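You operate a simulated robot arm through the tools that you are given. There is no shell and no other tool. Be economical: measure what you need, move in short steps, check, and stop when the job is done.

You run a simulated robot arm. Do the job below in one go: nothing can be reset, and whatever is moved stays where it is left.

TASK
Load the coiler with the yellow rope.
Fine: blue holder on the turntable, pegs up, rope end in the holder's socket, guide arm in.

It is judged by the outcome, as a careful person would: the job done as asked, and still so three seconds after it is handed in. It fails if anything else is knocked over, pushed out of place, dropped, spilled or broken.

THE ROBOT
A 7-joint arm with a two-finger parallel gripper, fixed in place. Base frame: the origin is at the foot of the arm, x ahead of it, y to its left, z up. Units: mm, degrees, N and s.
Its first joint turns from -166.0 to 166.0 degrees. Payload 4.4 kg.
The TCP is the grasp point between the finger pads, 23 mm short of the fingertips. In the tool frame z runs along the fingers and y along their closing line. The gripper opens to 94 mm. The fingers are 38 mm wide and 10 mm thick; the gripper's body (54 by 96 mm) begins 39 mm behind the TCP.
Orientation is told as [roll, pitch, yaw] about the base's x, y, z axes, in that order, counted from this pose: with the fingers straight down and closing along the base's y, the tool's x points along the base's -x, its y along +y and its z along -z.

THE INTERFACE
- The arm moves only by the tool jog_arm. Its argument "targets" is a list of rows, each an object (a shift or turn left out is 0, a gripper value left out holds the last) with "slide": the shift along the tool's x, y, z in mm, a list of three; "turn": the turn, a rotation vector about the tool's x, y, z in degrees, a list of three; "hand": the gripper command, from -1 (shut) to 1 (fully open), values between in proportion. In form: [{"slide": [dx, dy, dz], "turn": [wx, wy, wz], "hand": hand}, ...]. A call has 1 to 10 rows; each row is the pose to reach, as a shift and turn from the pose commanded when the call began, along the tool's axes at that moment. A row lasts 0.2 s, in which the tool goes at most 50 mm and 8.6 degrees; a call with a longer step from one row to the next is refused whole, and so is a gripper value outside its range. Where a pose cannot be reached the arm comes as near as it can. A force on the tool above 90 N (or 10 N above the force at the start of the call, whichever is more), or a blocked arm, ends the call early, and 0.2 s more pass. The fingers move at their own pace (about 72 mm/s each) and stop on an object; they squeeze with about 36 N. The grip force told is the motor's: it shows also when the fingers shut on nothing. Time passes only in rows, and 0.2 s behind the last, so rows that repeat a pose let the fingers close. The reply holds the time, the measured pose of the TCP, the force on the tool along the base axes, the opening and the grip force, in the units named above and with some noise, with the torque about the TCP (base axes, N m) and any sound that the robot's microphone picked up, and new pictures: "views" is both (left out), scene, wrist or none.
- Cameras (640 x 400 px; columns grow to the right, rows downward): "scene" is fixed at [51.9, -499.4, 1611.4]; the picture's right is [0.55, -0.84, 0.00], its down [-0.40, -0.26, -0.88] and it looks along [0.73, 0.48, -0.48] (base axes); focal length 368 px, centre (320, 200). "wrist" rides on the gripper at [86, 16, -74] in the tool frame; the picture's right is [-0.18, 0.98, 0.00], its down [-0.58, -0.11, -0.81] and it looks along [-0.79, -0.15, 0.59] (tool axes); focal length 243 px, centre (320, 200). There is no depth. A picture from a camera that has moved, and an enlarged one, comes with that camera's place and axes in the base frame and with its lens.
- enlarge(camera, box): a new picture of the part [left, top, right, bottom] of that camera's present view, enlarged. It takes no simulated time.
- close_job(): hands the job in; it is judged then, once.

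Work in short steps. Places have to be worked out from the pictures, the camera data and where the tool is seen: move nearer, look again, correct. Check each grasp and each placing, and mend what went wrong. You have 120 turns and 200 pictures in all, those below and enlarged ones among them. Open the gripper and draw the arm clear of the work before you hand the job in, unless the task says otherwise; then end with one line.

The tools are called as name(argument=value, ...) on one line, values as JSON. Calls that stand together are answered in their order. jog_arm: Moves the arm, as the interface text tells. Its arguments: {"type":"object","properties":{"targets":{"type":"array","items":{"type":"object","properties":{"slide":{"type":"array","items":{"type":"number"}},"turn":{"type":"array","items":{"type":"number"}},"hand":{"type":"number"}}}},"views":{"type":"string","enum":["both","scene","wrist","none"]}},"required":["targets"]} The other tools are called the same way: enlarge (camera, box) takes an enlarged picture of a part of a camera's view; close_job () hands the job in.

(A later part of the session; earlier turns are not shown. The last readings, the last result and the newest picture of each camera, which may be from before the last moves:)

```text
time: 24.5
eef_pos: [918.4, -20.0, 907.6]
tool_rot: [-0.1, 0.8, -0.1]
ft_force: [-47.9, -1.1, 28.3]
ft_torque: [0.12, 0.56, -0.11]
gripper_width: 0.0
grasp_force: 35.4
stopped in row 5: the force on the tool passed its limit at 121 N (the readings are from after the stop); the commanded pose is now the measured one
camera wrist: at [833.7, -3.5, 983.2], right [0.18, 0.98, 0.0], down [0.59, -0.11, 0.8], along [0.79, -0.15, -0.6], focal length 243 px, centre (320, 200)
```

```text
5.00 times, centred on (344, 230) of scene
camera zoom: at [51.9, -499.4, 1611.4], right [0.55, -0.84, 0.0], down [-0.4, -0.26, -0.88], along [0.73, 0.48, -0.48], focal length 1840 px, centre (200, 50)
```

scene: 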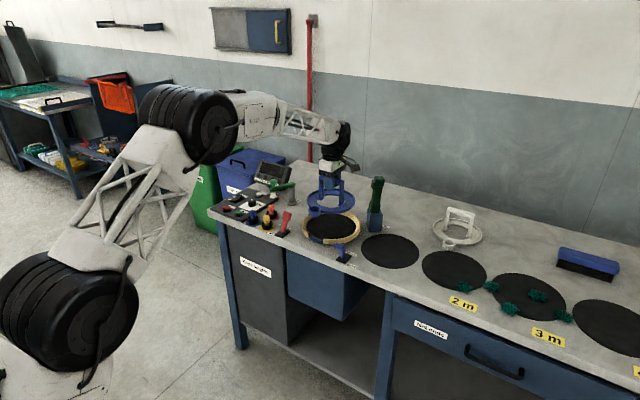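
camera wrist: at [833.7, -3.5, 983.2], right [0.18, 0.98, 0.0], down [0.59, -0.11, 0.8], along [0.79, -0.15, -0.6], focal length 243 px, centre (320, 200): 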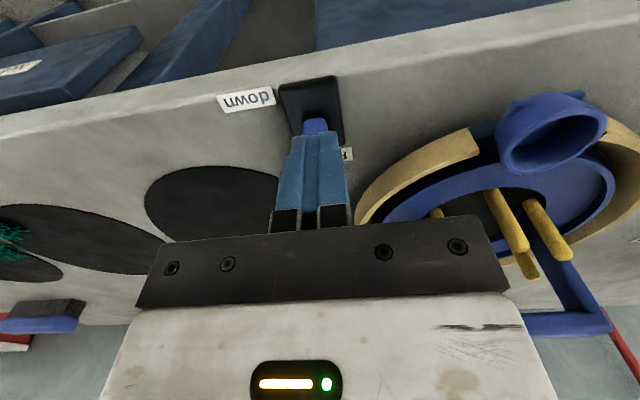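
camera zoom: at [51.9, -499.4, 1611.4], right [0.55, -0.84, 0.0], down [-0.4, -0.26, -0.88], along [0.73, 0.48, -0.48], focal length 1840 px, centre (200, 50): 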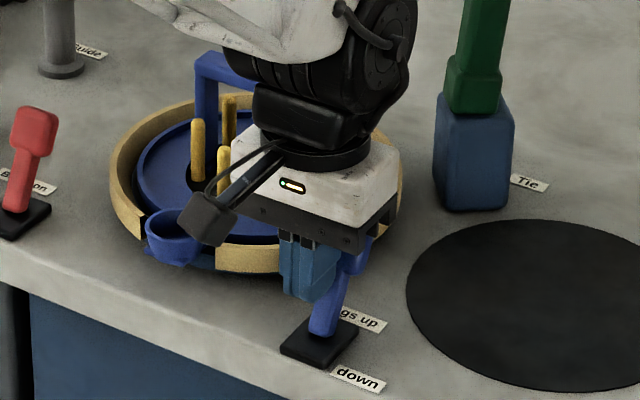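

The pegs popped up and the lever hit its end. Back off and rise to inspect.

jog_arm(targets=[{"slide": [20, 0, 0]}, {"slide": [50, 0, -10]}, {"slide": [90, 0, -50]}, {"slide": [110, 0, -95]}, {"slide": [110, 0, -140]}, {"slide": [70, 15, -170]}], views="wrist")

enlarge(camera="scene", box=[272, 180, 384, 250])

enlarge(camera="wrist", box=[260, 60, 580, 260])

```text
refused: row 3 steps farther than a row can; nothing moved
```

```text
5.71 times, centred on (328, 215) of scene
camera zoom: at [51.9, -499.4, 1611.4], right [0.55, -0.84, 0.0], down [-0.4, -0.26, -0.88], along [0.73, 0.48, -0.48], focal length 2103 px, centre (274, 114)
```

zoom: 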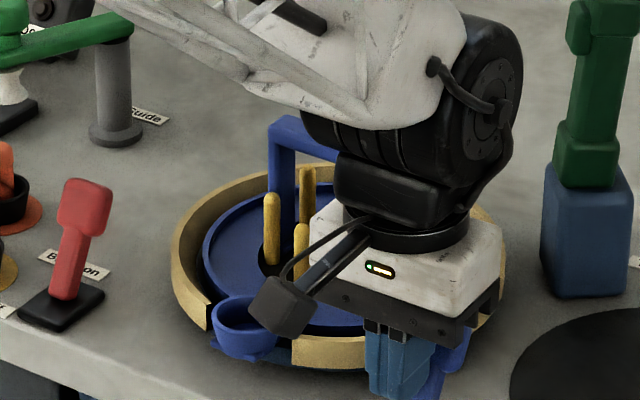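

```text
2.00 times, centred on (420, 160) of wrist
camera zoom: at [833.7, -3.5, 983.2], right [0.18, 0.98, 0.0], down [0.59, -0.11, 0.8], along [0.79, -0.15, -0.6], focal length 485 px, centre (120, 280)
```

zoom: 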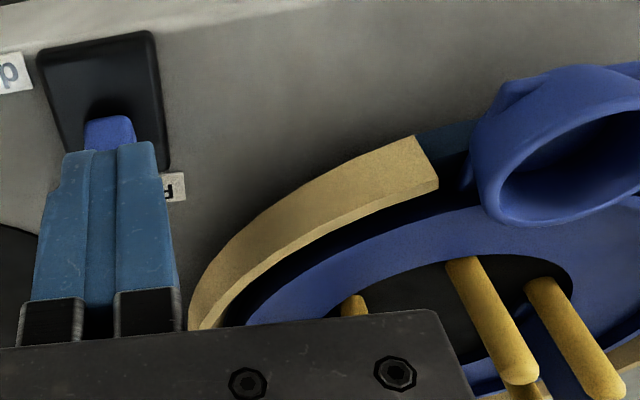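

A step was too long; same retreat in smaller steps.

jog_arm(targets=[{"slide": [20, 0, 0]}, {"slide": [50, 0, -10]}, {"slide": [75, 0, -45]}, {"slide": [85, 0, -90]}, {"slide": [85, 0, -135]}, {"slide": [60, 15, -165]}], views="wrist")

enlarge(camera="scene", box=[272, 180, 384, 250])

enlarge(camera="wrist", box=[260, 60, 580, 260])

```text
time: 25.9
eef_pos: [860.2, -5.3, 1072.4]
tool_rot: [0.1, 0.6, 0.1]
ft_force: [-0.2, 0.2, -0.4]
ft_torque: [-0.04, -0.01, -0.01]
gripper_width: 0.0
grasp_force: 36.1
camera wrist: at [776.6, 11.2, 1147.0], right [0.18, 0.98, 0.0], down [0.59, -0.11, 0.8], along [0.79, -0.15, -0.6], focal length 243 px, centre (320, 200)
```

wrist: 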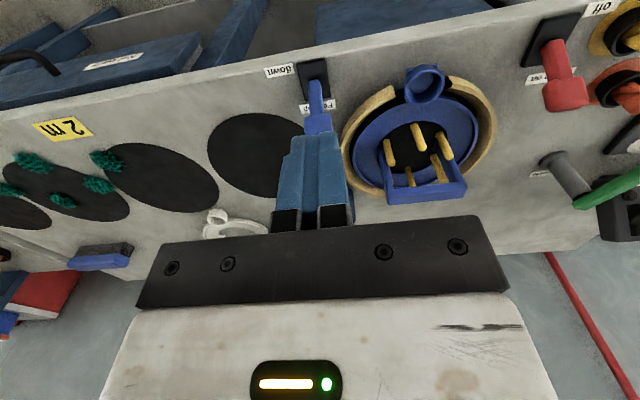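

```text
5.71 times, centred on (328, 215) of scene
camera zoom: at [51.9, -499.4, 1611.4], right [0.55, -0.84, 0.0], down [-0.4, -0.26, -0.88], along [0.73, 0.48, -0.48], focal length 2103 px, centre (274, 114)
```

zoom: 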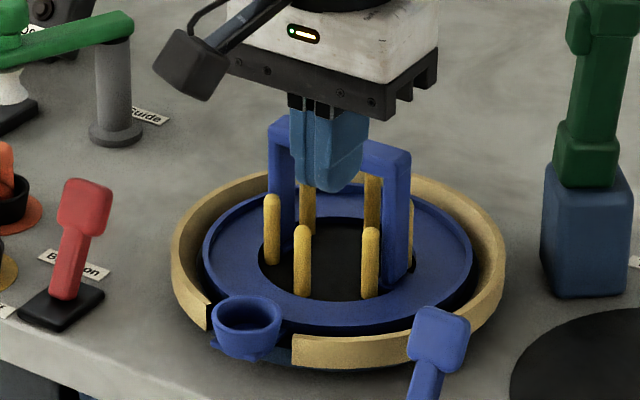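

```text
2.00 times, centred on (420, 160) of wrist
camera zoom: at [776.6, 11.2, 1147.0], right [0.18, 0.98, 0.0], down [0.59, -0.11, 0.8], along [0.79, -0.15, -0.6], focal length 485 px, centre (120, 280)
```

zoom: 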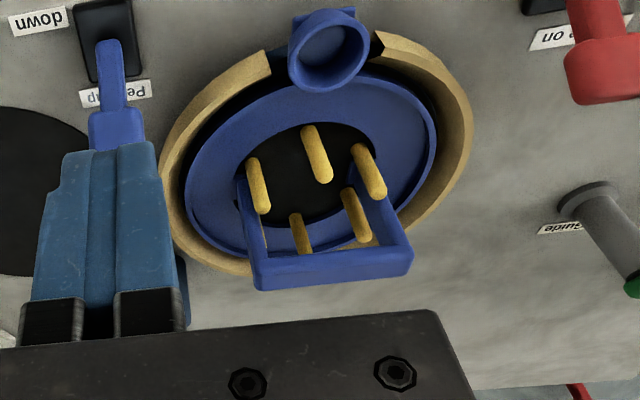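

Six pegs up inside the holder's ring; good. Now the yellow rope end at ≈(931,315,894): move in front and look closely.

jog_arm(targets=[{"slide": [5, 45, 0], "hand": 0.1}, {"slide": [10, 90, 0]}, {"slide": [15, 135, 0]}, {"slide": [15, 180, 0]}, {"slide": [15, 225, 0]}, {"slide": [15, 270, 10]}, {"slide": [15, 310, 35]}, {"slide": [15, 320, 75]}], views="wrist")

enlarge(camera="wrist", box=[200, 30, 440, 180])

enlarge(camera="scene", box=[210, 160, 322, 230])

```text
time: 27.7
eef_pos: [844.3, 317.3, 997.5]
tool_rot: [-0.1, 0.4, 0.0]
ft_force: [0.4, 0.3, -0.2]
ft_torque: [0.02, 0.0, 0.01]
gripper_width: 51.9
grasp_force: 0.1
camera wrist: at [760.8, 332.0, 1073.1], right [0.18, 0.98, 0.0], down [0.59, -0.11, 0.8], along [0.79, -0.15, -0.6], focal length 243 px, centre (320, 200)
```

wrist: 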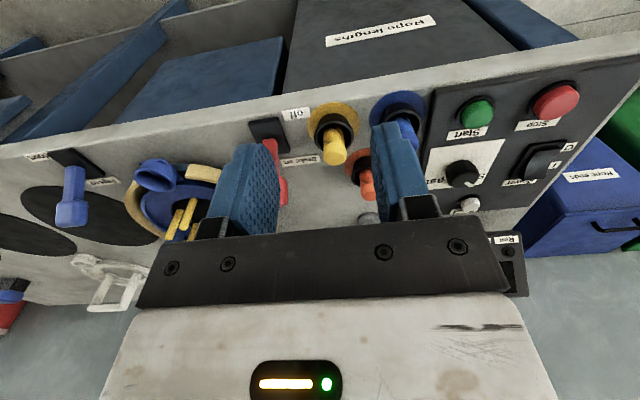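

```text
2.67 times, centred on (320, 105) of wrist
camera zoom: at [760.8, 332.0, 1073.1], right [0.18, 0.98, 0.0], down [0.59, -0.11, 0.8], along [0.79, -0.15, -0.6], focal length 647 px, centre (320, 453)
```

zoom: 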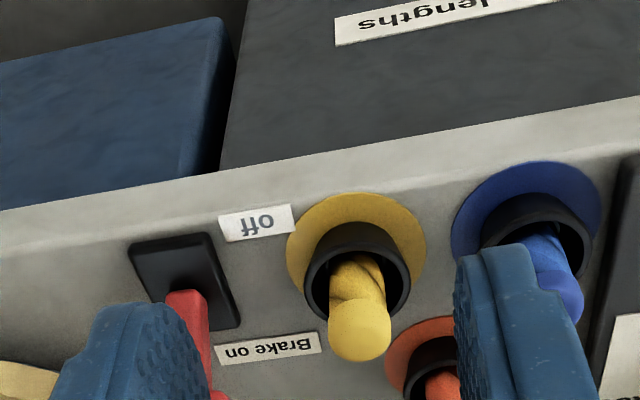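

```text
5.71 times, centred on (266, 195) of scene
camera zoom: at [51.9, -499.4, 1611.4], right [0.55, -0.84, 0.0], down [-0.4, -0.26, -0.88], along [0.73, 0.48, -0.48], focal length 2103 px, centre (629, 229)
```

zoom: 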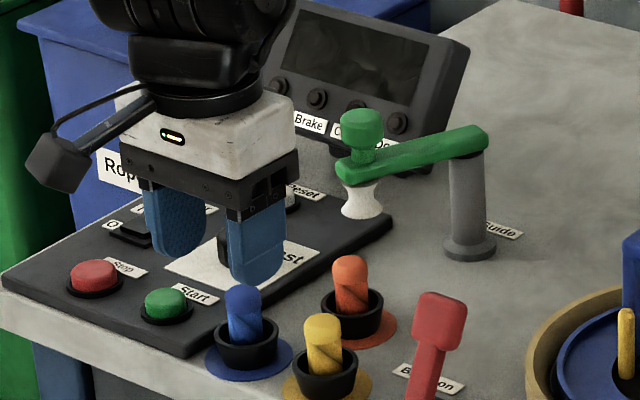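

Re-fitting all views, the table is nearer z≈847; stub at (930,315), cup rim ≈860, tip ≈892. I move above it with fingertips just over the tip.

jog_arm(targets=[{"slide": [-40, -1, 15]}, {"slide": [-80, -2, 30]}, {"slide": [-86, -2, 62]}], views="wrist")

enlarge(camera="wrist", box=[200, 0, 440, 150])

enlarge(camera="scene", box=[210, 170, 322, 240])

```text
time: 28.5
eef_pos: [930.9, 313.5, 935.9]
tool_rot: [0.0, 0.4, 0.0]
ft_force: [0.7, 0.0, -0.1]
ft_torque: [0.01, 0.02, -0.03]
gripper_width: 51.9
grasp_force: 0.1
camera wrist: at [846.7, 329.4, 1010.8], right [0.18, 0.98, 0.0], down [0.59, -0.11, 0.8], along [0.79, -0.15, -0.6], focal length 243 px, centre (320, 200)
```

wrist: 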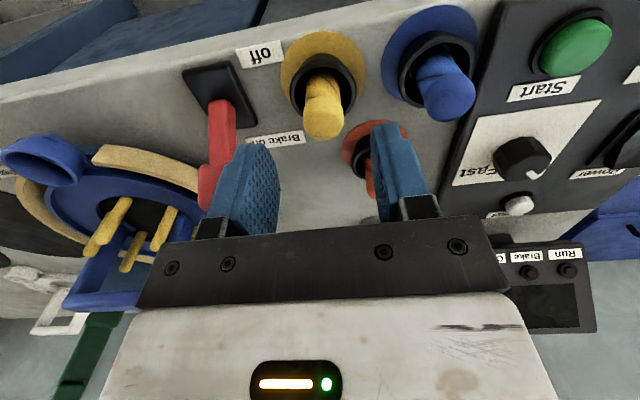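

```text
2.67 times, centred on (320, 75) of wrist
camera zoom: at [846.7, 329.4, 1010.8], right [0.18, 0.98, 0.0], down [0.59, -0.11, 0.8], along [0.79, -0.15, -0.6], focal length 647 px, centre (320, 533)
```

zoom: 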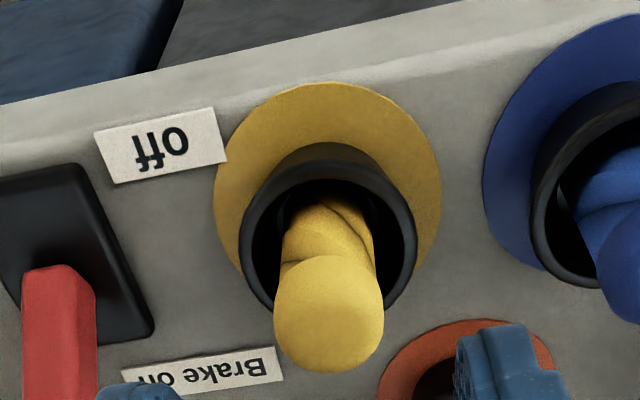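

```text
5.71 times, centred on (266, 205) of scene
camera zoom: at [51.9, -499.4, 1611.4], right [0.55, -0.84, 0.0], down [-0.4, -0.26, -0.88], along [0.73, 0.48, -0.48], focal length 2103 px, centre (629, 171)
```

zoom: 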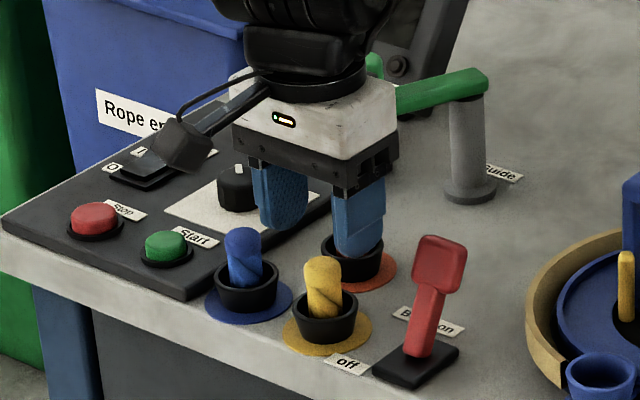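

The stub sits well between the fingers (offset about −4 x, +2 y). Correct, lower 46 mm and close.

jog_arm(targets=[{"slide": [4, 2, 20]}, {"slide": [4, 2, 40]}, {"slide": [4, 2, 46]}, {"slide": [4, 2, 46], "hand": -1}, {"slide": [4, 2, 46], "hand": -1}, {"slide": [4, 2, 46], "hand": -1}], views="wrist")

enlarge(camera="scene", box=[210, 170, 322, 240])

```text
time: 29.9
eef_pos: [925.5, 316.0, 888.0]
tool_rot: [0.1, 0.6, 0.0]
ft_force: [0.3, 0.7, 0.0]
ft_torque: [0.01, 0.02, -0.02]
gripper_width: 22.3
grasp_force: 35.6
camera wrist: at [841.8, 331.7, 963.9], right [0.18, 0.98, 0.0], down [0.59, -0.11, 0.8], along [0.79, -0.15, -0.6], focal length 243 px, centre (320, 200)
```

wrist: 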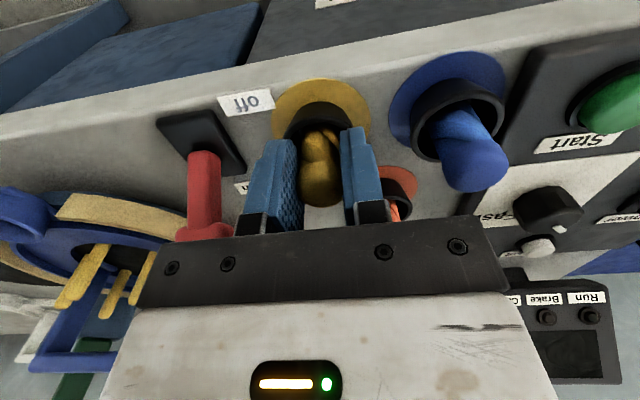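

```text
5.71 times, centred on (266, 205) of scene
camera zoom: at [51.9, -499.4, 1611.4], right [0.55, -0.84, 0.0], down [-0.4, -0.26, -0.88], along [0.73, 0.48, -0.48], focal length 2103 px, centre (629, 171)
```

zoom: 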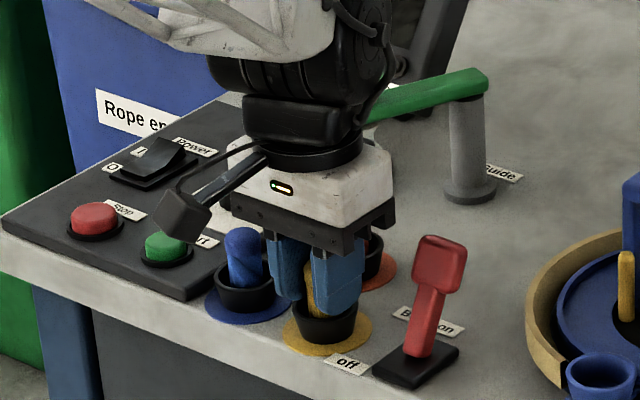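

Gripped at 22.3 mm. Pull it up gently.

jog_arm(targets=[{"slide": [0, 0, -15]}, {"slide": [0, 0, -30]}, {"slide": [0, 0, -50]}, {"slide": [0, 0, -75]}, {"slide": [0, 0, -90]}], views="wrist")

enlarge(camera="scene", box=[210, 155, 338, 235])

enlarge(camera="wrist", box=[200, 0, 520, 200])

```text
time: 31.1
eef_pos: [926.1, 315.2, 978.8]
tool_rot: [0.0, 0.6, 0.0]
ft_force: [-0.6, -0.1, -0.6]
ft_torque: [-0.03, -0.02, -0.01]
gripper_width: 22.5
grasp_force: 36.5
camera wrist: at [842.6, 331.7, 1053.9], right [0.18, 0.98, 0.0], down [0.59, -0.11, 0.8], along [0.79, -0.15, -0.6], focal length 243 px, centre (320, 200)
```

wrist: 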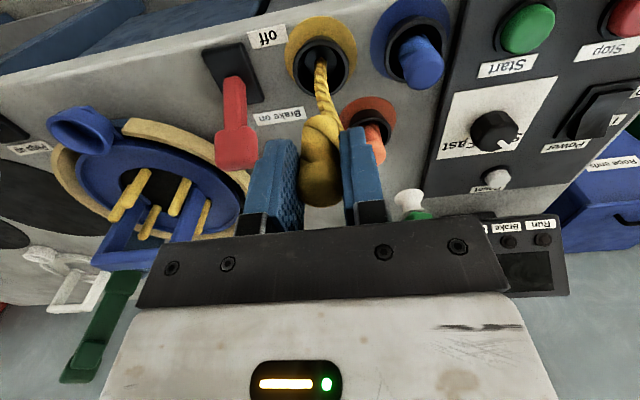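

```text
5.00 times, centred on (274, 195) of scene
camera zoom: at [51.9, -499.4, 1611.4], right [0.55, -0.84, 0.0], down [-0.4, -0.26, -0.88], along [0.73, 0.48, -0.48], focal length 1840 px, centre (550, 225)
```

zoom: 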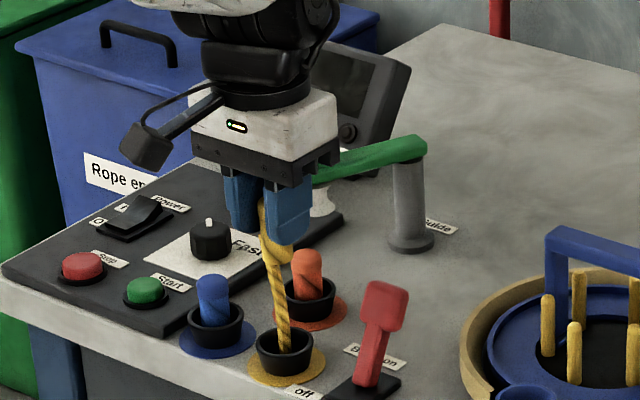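

```text
2.00 times, centred on (360, 100) of wrist
camera zoom: at [842.6, 331.7, 1053.9], right [0.18, 0.98, 0.0], down [0.59, -0.11, 0.8], along [0.79, -0.15, -0.6], focal length 485 px, centre (240, 400)
```

zoom: 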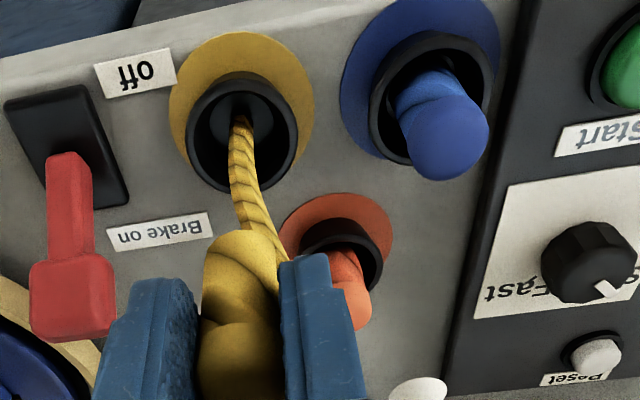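

Rope plug is out with the rope following. I swing out in front of the brake lever and across to before the socket (≈(937,100,880)).

jog_arm(targets=[{"slide": [25, -15, -5]}, {"slide": [40, -45, -5]}, {"slide": [45, -85, -5]}, {"slide": [45, -125, -5]}, {"slide": [45, -165, -5]}, {"slide": [45, -200, -5]}, {"slide": [45, -215, -5]}], views="wrist")

enlarge(camera="scene", box=[240, 170, 368, 250])

enlarge(camera="wrist", box=[200, 20, 440, 170])

```text
time: 32.7
eef_pos: [880.7, 99.3, 983.7]
tool_rot: [0.0, 0.6, 0.0]
ft_force: [0.3, 0.0, -1.1]
ft_torque: [0.01, 0.0, 0.02]
gripper_width: 22.4
grasp_force: 35.4
camera wrist: at [797.2, 116.3, 1058.9], right [0.18, 0.98, 0.0], down [0.59, -0.11, 0.8], along [0.79, -0.15, -0.6], focal length 243 px, centre (320, 200)
```

wrist: 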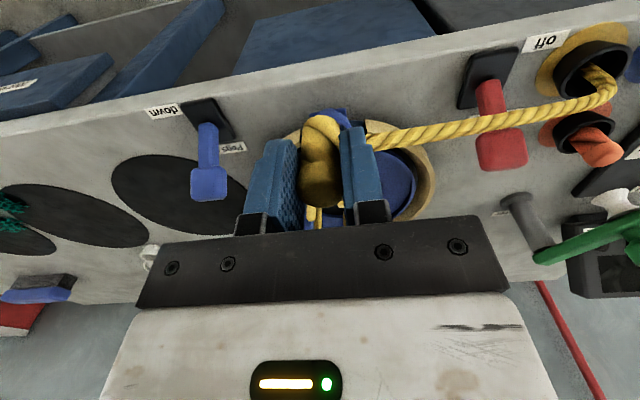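

```text
5.00 times, centred on (304, 210) of scene
camera zoom: at [51.9, -499.4, 1611.4], right [0.55, -0.84, 0.0], down [-0.4, -0.26, -0.88], along [0.73, 0.48, -0.48], focal length 1840 px, centre (400, 150)
```

zoom: 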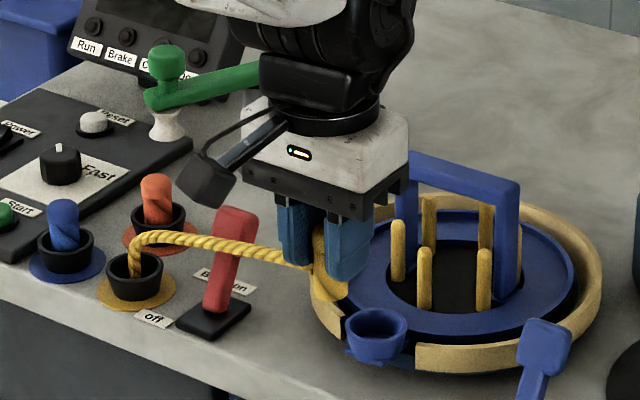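

```text
2.67 times, centred on (320, 95) of wrist
camera zoom: at [797.2, 116.3, 1058.9], right [0.18, 0.98, 0.0], down [0.59, -0.11, 0.8], along [0.79, -0.15, -0.6], focal length 647 px, centre (320, 480)
```

zoom: 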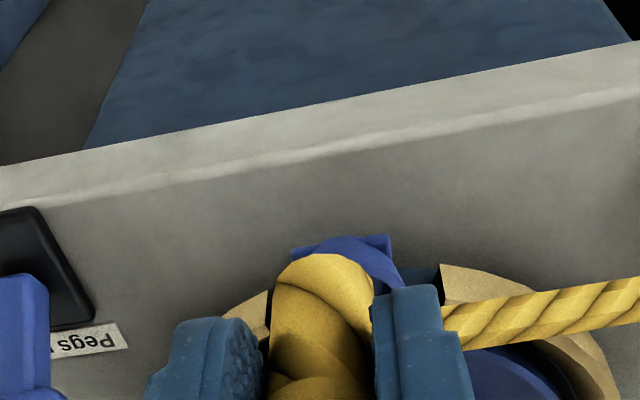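

Rope drapes in front of the brake lever. Move over the socket, 80 mm above, and check alignment.

jog_arm(targets=[{"slide": [-30, 0, 10]}, {"slide": [-55, 1, 30]}], views="wrist")

enlarge(camera="scene", box=[272, 190, 352, 240])

enlarge(camera="wrist", box=[220, 0, 460, 150])

```text
time: 33.3
eef_pos: [936.0, 101.6, 954.0]
tool_rot: [0.0, 0.5, 0.1]
ft_force: [0.0, -0.3, 0.2]
ft_torque: [0.01, 0.04, 0.01]
gripper_width: 22.9
grasp_force: 35.9
camera wrist: at [853.0, 116.7, 1030.1], right [0.18, 0.98, 0.0], down [0.59, -0.11, 0.8], along [0.79, -0.15, -0.6], focal length 243 px, centre (320, 200)
```

wrist: 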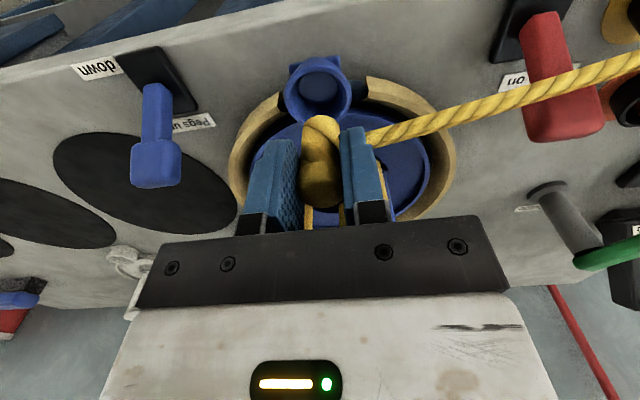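

```text
8.00 times, centred on (312, 215) of scene
camera zoom: at [51.9, -499.4, 1611.4], right [0.55, -0.84, 0.0], down [-0.4, -0.26, -0.88], along [0.73, 0.48, -0.48], focal length 2944 px, centre (384, 80)
```

zoom: 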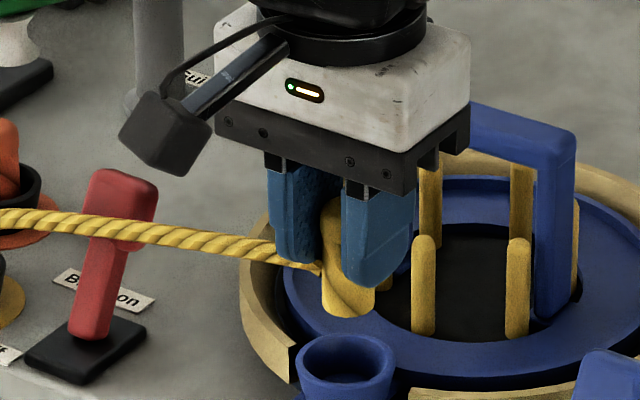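

```text
2.67 times, centred on (340, 75) of wrist
camera zoom: at [853.0, 116.7, 1030.1], right [0.18, 0.98, 0.0], down [0.59, -0.11, 0.8], along [0.79, -0.15, -0.6], focal length 647 px, centre (267, 533)
```

zoom: 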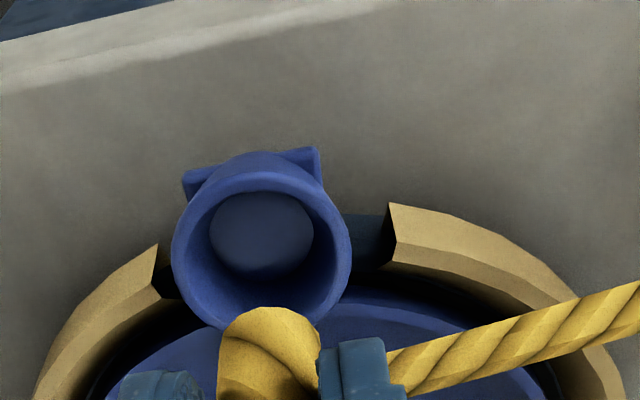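

The TCP axis lines up with the cup mouth. Lower toward TCP z≈907 in steps.

jog_arm(targets=[{"slide": [0, -1, 15]}, {"slide": [0, -1, 28]}, {"slide": [0, -1, 38]}, {"slide": [0, -1, 46]}], views="wrist")

enlarge(camera="scene", box=[272, 200, 352, 250])

enlarge(camera="wrist", box=[220, 50, 460, 200])

```text
time: 34.3
eef_pos: [936.6, 100.1, 911.5]
tool_rot: [0.0, 0.4, 0.0]
ft_force: [-15.1, -4.3, 36.1]
ft_torque: [-0.36, 0.45, -0.12]
gripper_width: 22.6
grasp_force: 36.4
camera wrist: at [852.8, 116.5, 986.7], right [0.18, 0.98, 0.0], down [0.59, -0.11, 0.8], along [0.79, -0.15, -0.6], focal length 243 px, centre (320, 200)
```

wrist: 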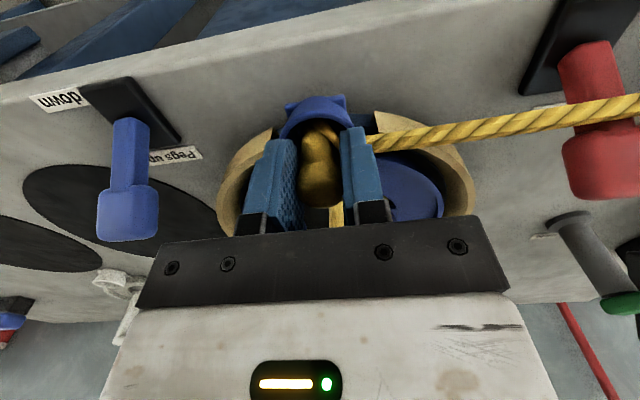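

```text
8.00 times, centred on (312, 225) of scene
camera zoom: at [51.9, -499.4, 1611.4], right [0.55, -0.84, 0.0], down [-0.4, -0.26, -0.88], along [0.73, 0.48, -0.48], focal length 2944 px, centre (384, 0)
```

zoom: 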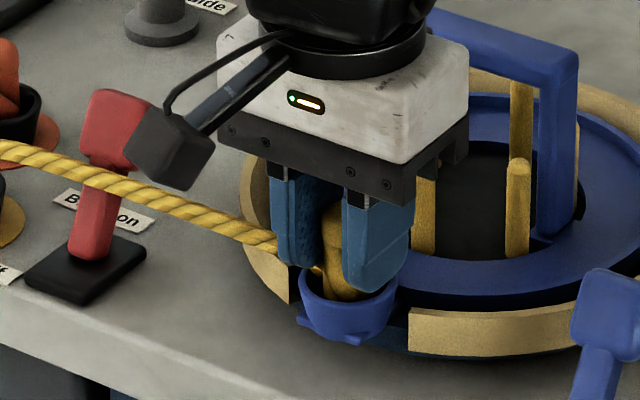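

```text
2.67 times, centred on (340, 125) of wrist
camera zoom: at [852.8, 116.5, 986.7], right [0.18, 0.98, 0.0], down [0.59, -0.11, 0.8], along [0.79, -0.15, -0.6], focal length 647 px, centre (267, 400)
```

zoom: 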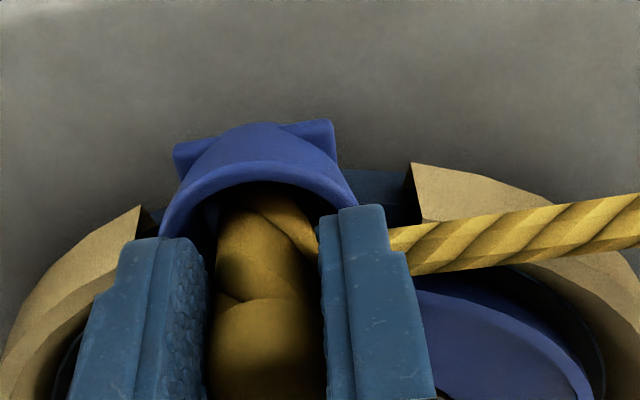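

Plug is inside the cup with a −x/up reaction, near its axis. Lift slightly, shift −3 mm in x and retry lower.

jog_arm(targets=[{"slide": [0, 0, -5]}, {"slide": [3, 0, -5]}, {"slide": [3, 0, 0]}, {"slide": [3, 0, 4]}], views="none")

```text
time: 35.3
eef_pos: [933.2, 100.3, 906.1]
tool_rot: [0.1, 0.3, -0.1]
ft_force: [2.0, -0.9, 50.0]
ft_torque: [-0.04, -0.78, -0.13]
gripper_width: 22.3
grasp_force: 36.0
```

Now a clean vertical contact: fingertips on the cup rim at z≈883. Ease off, release, and rise.

jog_arm(targets=[{"slide": [0, 0, -3]}, {"slide": [0, 0, -3], "hand": -0.3}, {"slide": [0, 0, -3], "hand": -0.1}, {"slide": [0, 0, -3], "hand": -0.1}, {"slide": [0, 0, -30]}, {"slide": [0, 0, -60]}], views="wrist")

enlarge(camera="scene", box=[272, 200, 352, 250])

enlarge(camera="wrist", box=[220, 0, 460, 150])

```text
time: 36.7
eef_pos: [931.7, 100.4, 962.7]
tool_rot: [0.0, 0.8, -0.1]
ft_force: [-0.6, 0.4, -1.2]
ft_torque: [-0.02, 0.0, -0.01]
gripper_width: 42.4
grasp_force: 0.0
camera wrist: at [848.7, 116.8, 1038.2], right [0.18, 0.98, 0.0], down [0.59, -0.11, 0.8], along [0.78, -0.15, -0.6], focal length 243 px, centre (320, 200)
```

wrist: 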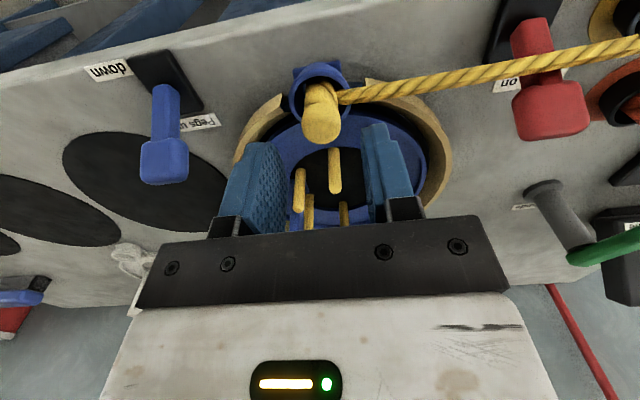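

```text
8.00 times, centred on (312, 225) of scene
camera zoom: at [51.9, -499.4, 1611.4], right [0.55, -0.84, 0.0], down [-0.4, -0.26, -0.88], along [0.73, 0.48, -0.48], focal length 2944 px, centre (384, 0)
```

zoom: 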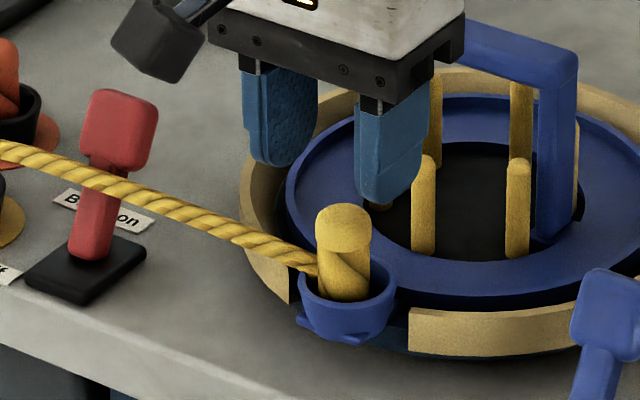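

```text
2.67 times, centred on (340, 75) of wrist
camera zoom: at [848.7, 116.8, 1038.2], right [0.18, 0.98, 0.0], down [0.59, -0.11, 0.8], along [0.78, -0.15, -0.6], focal length 647 px, centre (267, 533)
```

zoom: 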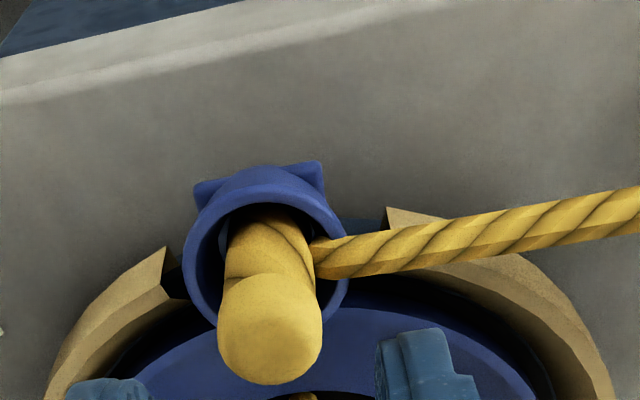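

Plug stands in the socket, perhaps ~10 mm higher than in its source cup. I close the fingers and press its top gently to check it is fully seated.

jog_arm(targets=[{"slide": [-2, 0, 0], "hand": -1}, {"slide": [-2, 0, 0], "hand": -1}, {"slide": [-2, 0, 5], "hand": -1}, {"slide": [-2, 0, 9]}, {"slide": [-2, 0, 12]}], views="none")

enlarge(camera="scene", box=[272, 200, 352, 250])

```text
time: 37.9
eef_pos: [934.7, 99.7, 951.3]
tool_rot: [0.0, 0.6, 0.0]
ft_force: [0.2, -1.6, 0.2]
ft_torque: [0.0, -0.01, 0.0]
gripper_width: 0.0
grasp_force: 36.2
```

```text
8.00 times, centred on (312, 225) of scene
camera zoom: at [51.9, -499.4, 1611.4], right [0.55, -0.84, 0.0], down [-0.4, -0.26, -0.88], along [0.73, 0.48, -0.48], focal length 2944 px, centre (384, 0)
```

zoom: 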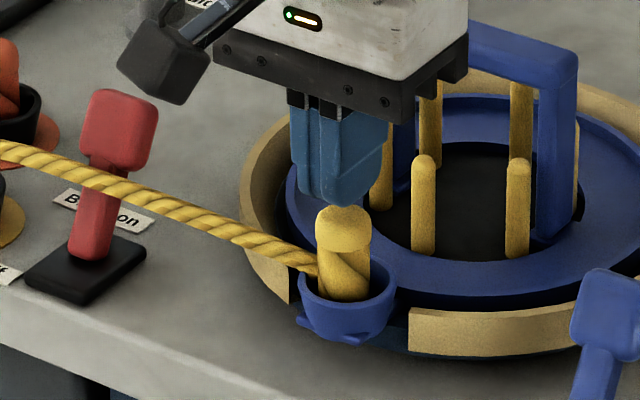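

Not yet touching; continue lowering by small steps until light contact.

jog_arm(targets=[{"slide": [0, 0, 4]}, {"slide": [0, 0, 7]}, {"slide": [0, 0, 10]}], views="none")

enlarge(camera="scene", box=[272, 200, 352, 250])

```text
time: 38.7
eef_pos: [935.5, 101.1, 941.8]
tool_rot: [0.0, 0.5, 0.0]
ft_force: [0.2, 0.0, 0.1]
ft_torque: [0.02, -0.02, -0.03]
gripper_width: 0.0
grasp_force: 35.9
```

```text
8.00 times, centred on (312, 225) of scene
camera zoom: at [51.9, -499.4, 1611.4], right [0.55, -0.84, 0.0], down [-0.4, -0.26, -0.88], along [0.73, 0.48, -0.48], focal length 2944 px, centre (384, 0)
```

zoom: 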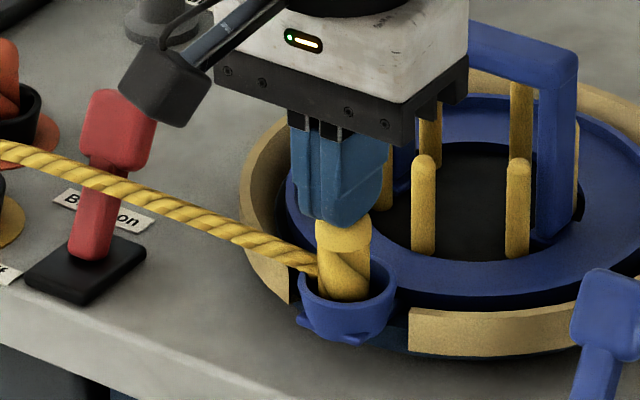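

jog_arm(targets=[{"slide": [0, 0, 3]}, {"slide": [0, 0, 6]}, {"slide": [0, 0, 9]}], views="none")

enlarge(camera="scene", box=[272, 200, 352, 250])

```text
time: 39.5
eef_pos: [936.4, 100.4, 940.9]
tool_rot: [0.2, 0.1, 0.0]
ft_force: [-19.3, -2.2, 82.0]
ft_torque: [-0.01, 0.83, 0.01]
gripper_width: 0.0
grasp_force: 35.8
```

```text
8.00 times, centred on (312, 225) of scene
camera zoom: at [51.9, -499.4, 1611.4], right [0.55, -0.84, 0.0], down [-0.4, -0.26, -0.88], along [0.73, 0.48, -0.48], focal length 2944 px, centre (384, 0)
```

zoom: 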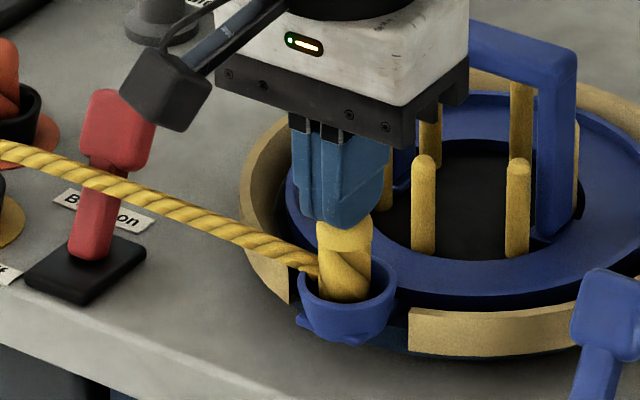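

The plug is solidly on the socket floor (82 N, no sinking). Retreat upward and check that nothing shifted.

jog_arm(targets=[{"slide": [0, 0, -15]}, {"slide": [0, 0, -60]}, {"slide": [20, 0, -100]}, {"slide": [20, 40, -130]}, {"slide": [20, 80, -140]}], views="both")

enlarge(camera="scene", box=[240, 160, 400, 260])

enlarge(camera="wrist", box=[160, 20, 480, 220])

```text
time: 40.7
eef_pos: [916.3, 180.1, 1072.1]
tool_rot: [0.0, 0.6, 0.1]
ft_force: [-0.6, 0.3, 0.5]
ft_torque: [-0.04, -0.03, 0.02]
gripper_width: 0.3
grasp_force: 36.4
camera wrist: at [832.8, 195.9, 1146.8], right [0.18, 0.98, 0.0], down [0.59, -0.11, 0.8], along [0.79, -0.15, -0.6], focal length 243 px, centre (320, 200)
```

scene: 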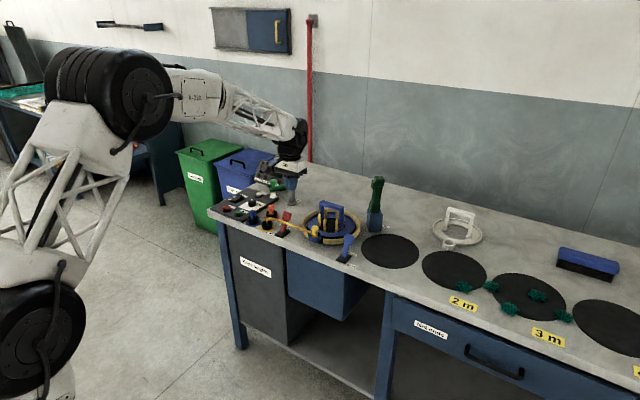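
wrist: 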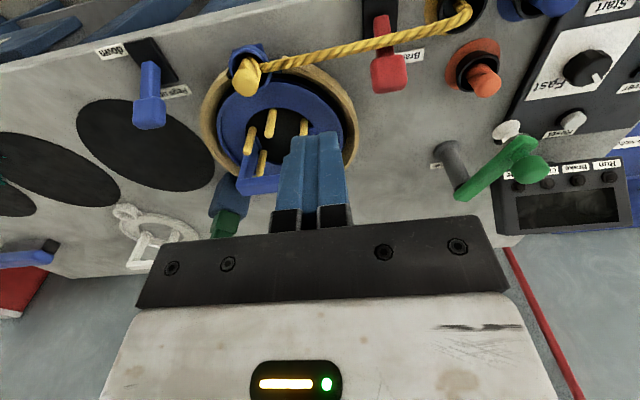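

```text
4.00 times, centred on (320, 210) of scene
camera zoom: at [51.9, -499.4, 1611.4], right [0.55, -0.84, 0.0], down [-0.4, -0.26, -0.88], along [0.73, 0.48, -0.48], focal length 1472 px, centre (320, 160)
```

zoom: 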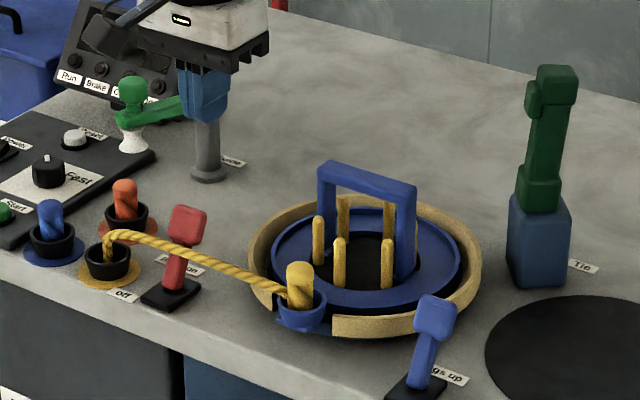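

```text
2.00 times, centred on (320, 120) of wrist
camera zoom: at [832.8, 195.9, 1146.8], right [0.18, 0.98, 0.0], down [0.59, -0.11, 0.8], along [0.79, -0.15, -0.6], focal length 485 px, centre (320, 360)
```

zoom: 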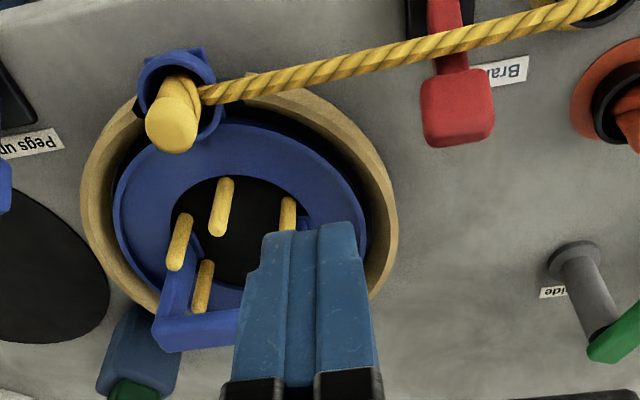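

Everything in order: holder, pegs, plug. Now locate the guide arm; I move for a better view.

jog_arm(targets=[{"slide": [0, 45, -10]}, {"slide": [0, 90, -20]}, {"slide": [0, 130, -30]}], views="wrist")

enlarge(camera="wrist", box=[300, 80, 540, 230])

enlarge(camera="scene", box=[230, 160, 358, 240])

```text
time: 41.5
eef_pos: [916.9, 309.8, 1102.5]
tool_rot: [0.0, 0.6, -0.1]
ft_force: [-0.5, -0.3, -0.7]
ft_torque: [-0.03, -0.01, 0.0]
gripper_width: 0.1
grasp_force: 36.4
camera wrist: at [833.4, 326.4, 1178.2], right [0.18, 0.98, 0.0], down [0.59, -0.11, 0.8], along [0.79, -0.15, -0.6], focal length 243 px, centre (320, 200)
```

wrist: 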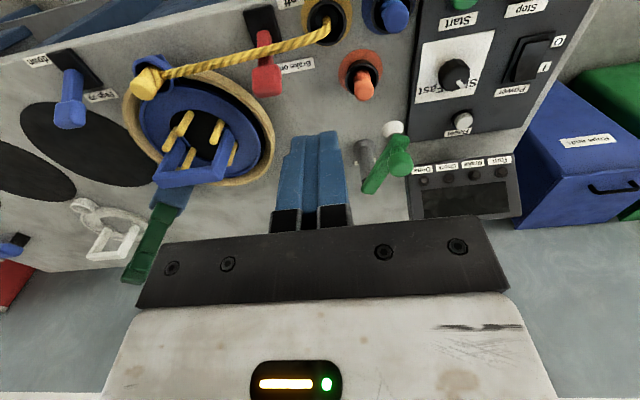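

```text
2.67 times, centred on (420, 155) of wrist
camera zoom: at [833.4, 326.4, 1178.2], right [0.18, 0.98, 0.0], down [0.59, -0.11, 0.8], along [0.79, -0.15, -0.6], focal length 647 px, centre (53, 320)
```

zoom: 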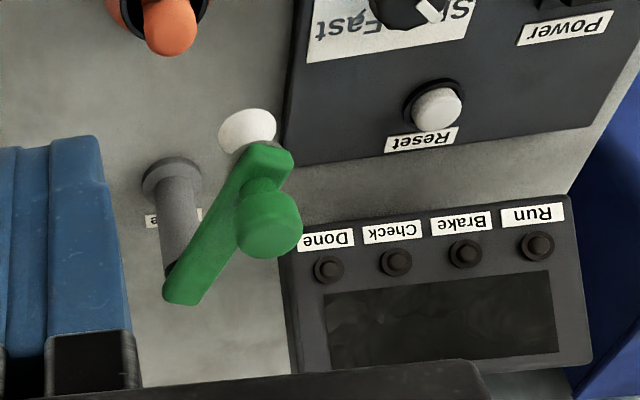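

```text
5.00 times, centred on (294, 200) of scene
camera zoom: at [51.9, -499.4, 1611.4], right [0.55, -0.84, 0.0], down [-0.4, -0.26, -0.88], along [0.73, 0.48, -0.48], focal length 1840 px, centre (450, 200)
```

zoom: 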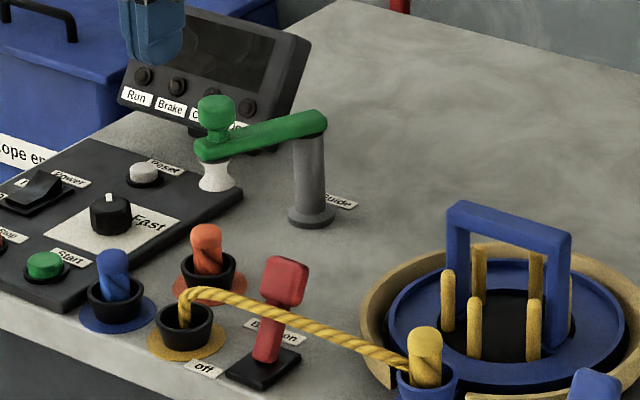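

Guide arm: post at (1133,350), knob ≈(1060,385,966), white roller beneath. I go above the knob with fingers part-open.

jog_arm(targets=[{"slide": [-40, 20, 10], "hand": 0.3}, {"slide": [-80, 40, 20]}, {"slide": [-120, 60, 35]}, {"slide": [-143, 74, 60]}, {"slide": [-143, 74, 72]}], views="wrist")

enlarge(camera="wrist", box=[200, 0, 440, 150])

enlarge(camera="scene", box=[230, 150, 358, 230])

```text
time: 42.7
eef_pos: [1059.4, 384.5, 1029.2]
tool_rot: [0.0, 0.5, 0.0]
ft_force: [0.4, 0.6, -0.4]
ft_torque: [-0.01, 0.0, 0.03]
gripper_width: 60.8
grasp_force: 0.0
camera wrist: at [975.5, 400.6, 1104.3], right [0.18, 0.98, 0.0], down [0.59, -0.11, 0.8], along [0.79, -0.15, -0.6], focal length 243 px, centre (320, 200)
```

wrist: 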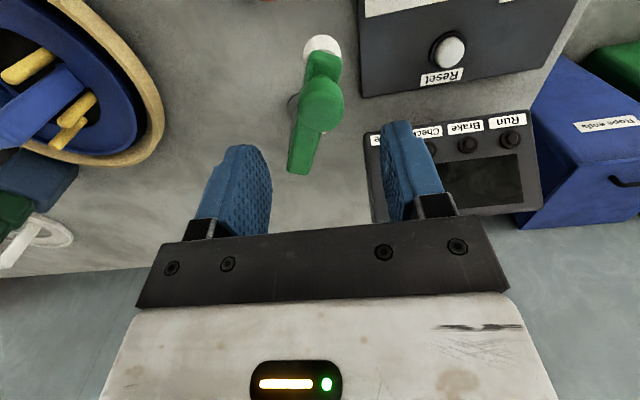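

```text
2.67 times, centred on (320, 75) of wrist
camera zoom: at [975.5, 400.6, 1104.3], right [0.18, 0.98, 0.0], down [0.59, -0.11, 0.8], along [0.79, -0.15, -0.6], focal length 647 px, centre (320, 533)
```

zoom: 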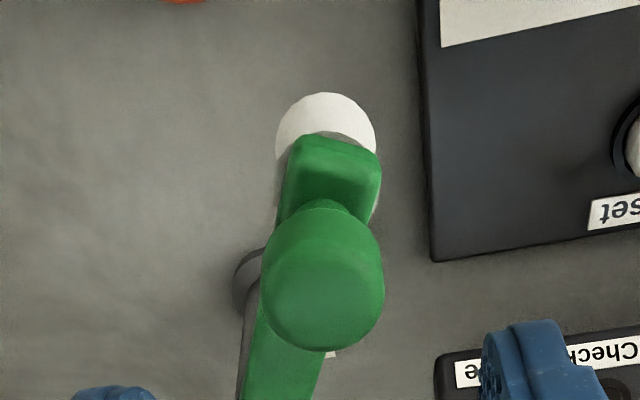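

```text
5.00 times, centred on (294, 190) of scene
camera zoom: at [51.9, -499.4, 1611.4], right [0.55, -0.84, 0.0], down [-0.4, -0.26, -0.88], along [0.73, 0.48, -0.48], focal length 1840 px, centre (450, 250)
```

zoom: 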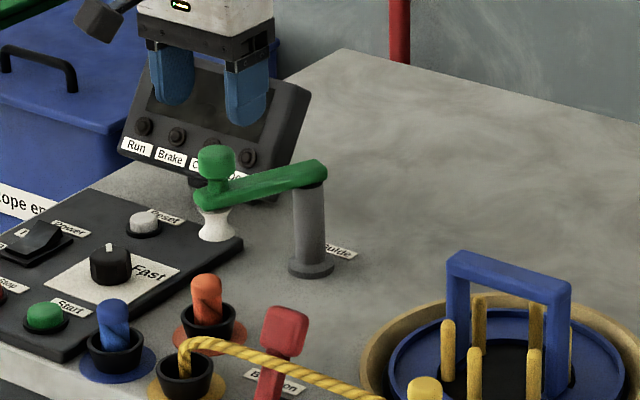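

TCP is directly above the knob. Lower to z≈972 and close on it.

jog_arm(targets=[{"slide": [0, 0, 30]}, {"slide": [0, 0, 50]}, {"slide": [0, 0, 57]}, {"slide": [0, 0, 57], "hand": -1}, {"slide": [0, 0, 57], "hand": -1}, {"slide": [0, 0, 57], "hand": -1}], views="wrist")

enlarge(camera="scene", box=[230, 150, 358, 230])

```text
time: 44.1
eef_pos: [1057.7, 384.9, 971.3]
tool_rot: [0.0, 0.6, 0.0]
ft_force: [0.4, -1.2, -1.6]
ft_torque: [0.0, -0.07, -0.02]
gripper_width: 29.2
grasp_force: 45.2
camera wrist: at [974.7, 400.7, 1047.0], right [0.18, 0.98, 0.0], down [0.59, -0.11, 0.8], along [0.79, -0.15, -0.6], focal length 243 px, centre (320, 200)
```

wrist: 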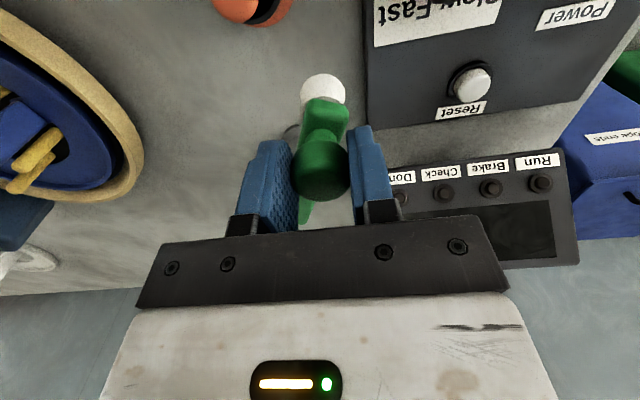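

```text
5.00 times, centred on (294, 190) of scene
camera zoom: at [51.9, -499.4, 1611.4], right [0.55, -0.84, 0.0], down [-0.4, -0.26, -0.88], along [0.73, 0.48, -0.48], focal length 1840 px, centre (450, 250)
```

zoom: 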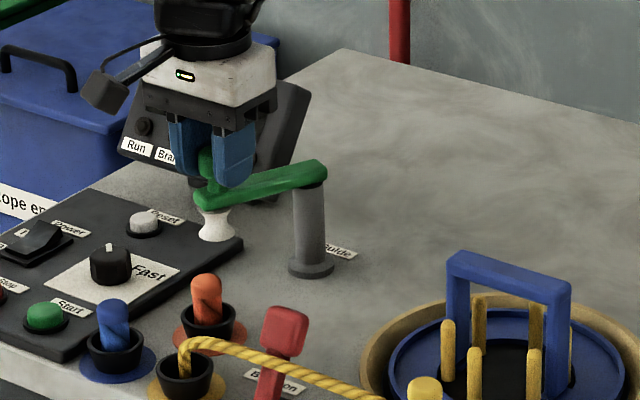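

Gripped (29.2 mm). Swing it along the arc toward the turntable, first ~20°.

jog_arm(targets=[{"slide": [3, -7, 0]}, {"slide": [5, -13.6, 0]}, {"slide": [6.5, -20.7, 0]}, {"slide": [7.5, -27.8, 0]}], views="wrist")

enlarge(camera="scene", box=[230, 150, 358, 230])

```text
time: 45.1
eef_pos: [1050.7, 357.3, 973.3]
tool_rot: [0.0, 0.6, 0.0]
ft_force: [-4.6, 8.8, -1.6]
ft_torque: [0.17, 0.14, 0.62]
gripper_width: 29.0
grasp_force: 44.8
camera wrist: at [966.8, 372.7, 1047.8], right [0.18, 0.98, 0.0], down [0.59, -0.11, 0.8], along [0.79, -0.15, -0.6], focal length 243 px, centre (320, 200)
```

wrist: 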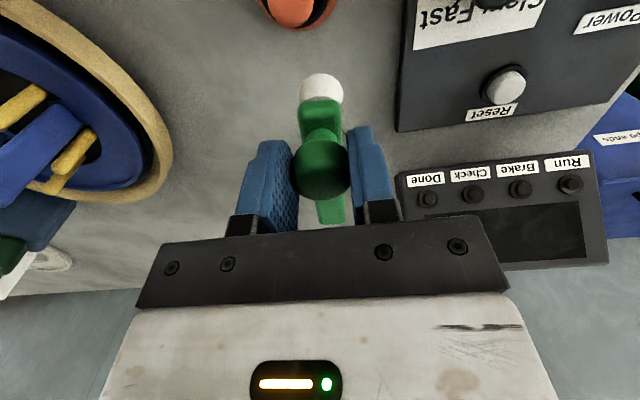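

```text
5.00 times, centred on (294, 190) of scene
camera zoom: at [51.9, -499.4, 1611.4], right [0.55, -0.84, 0.0], down [-0.4, -0.26, -0.88], along [0.73, 0.48, -0.48], focal length 1840 px, centre (450, 250)
```

zoom: 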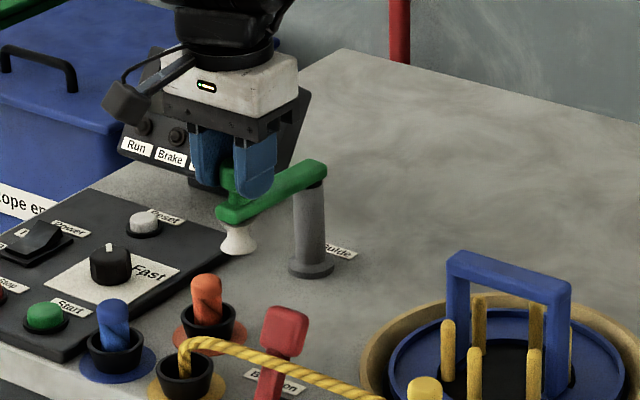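

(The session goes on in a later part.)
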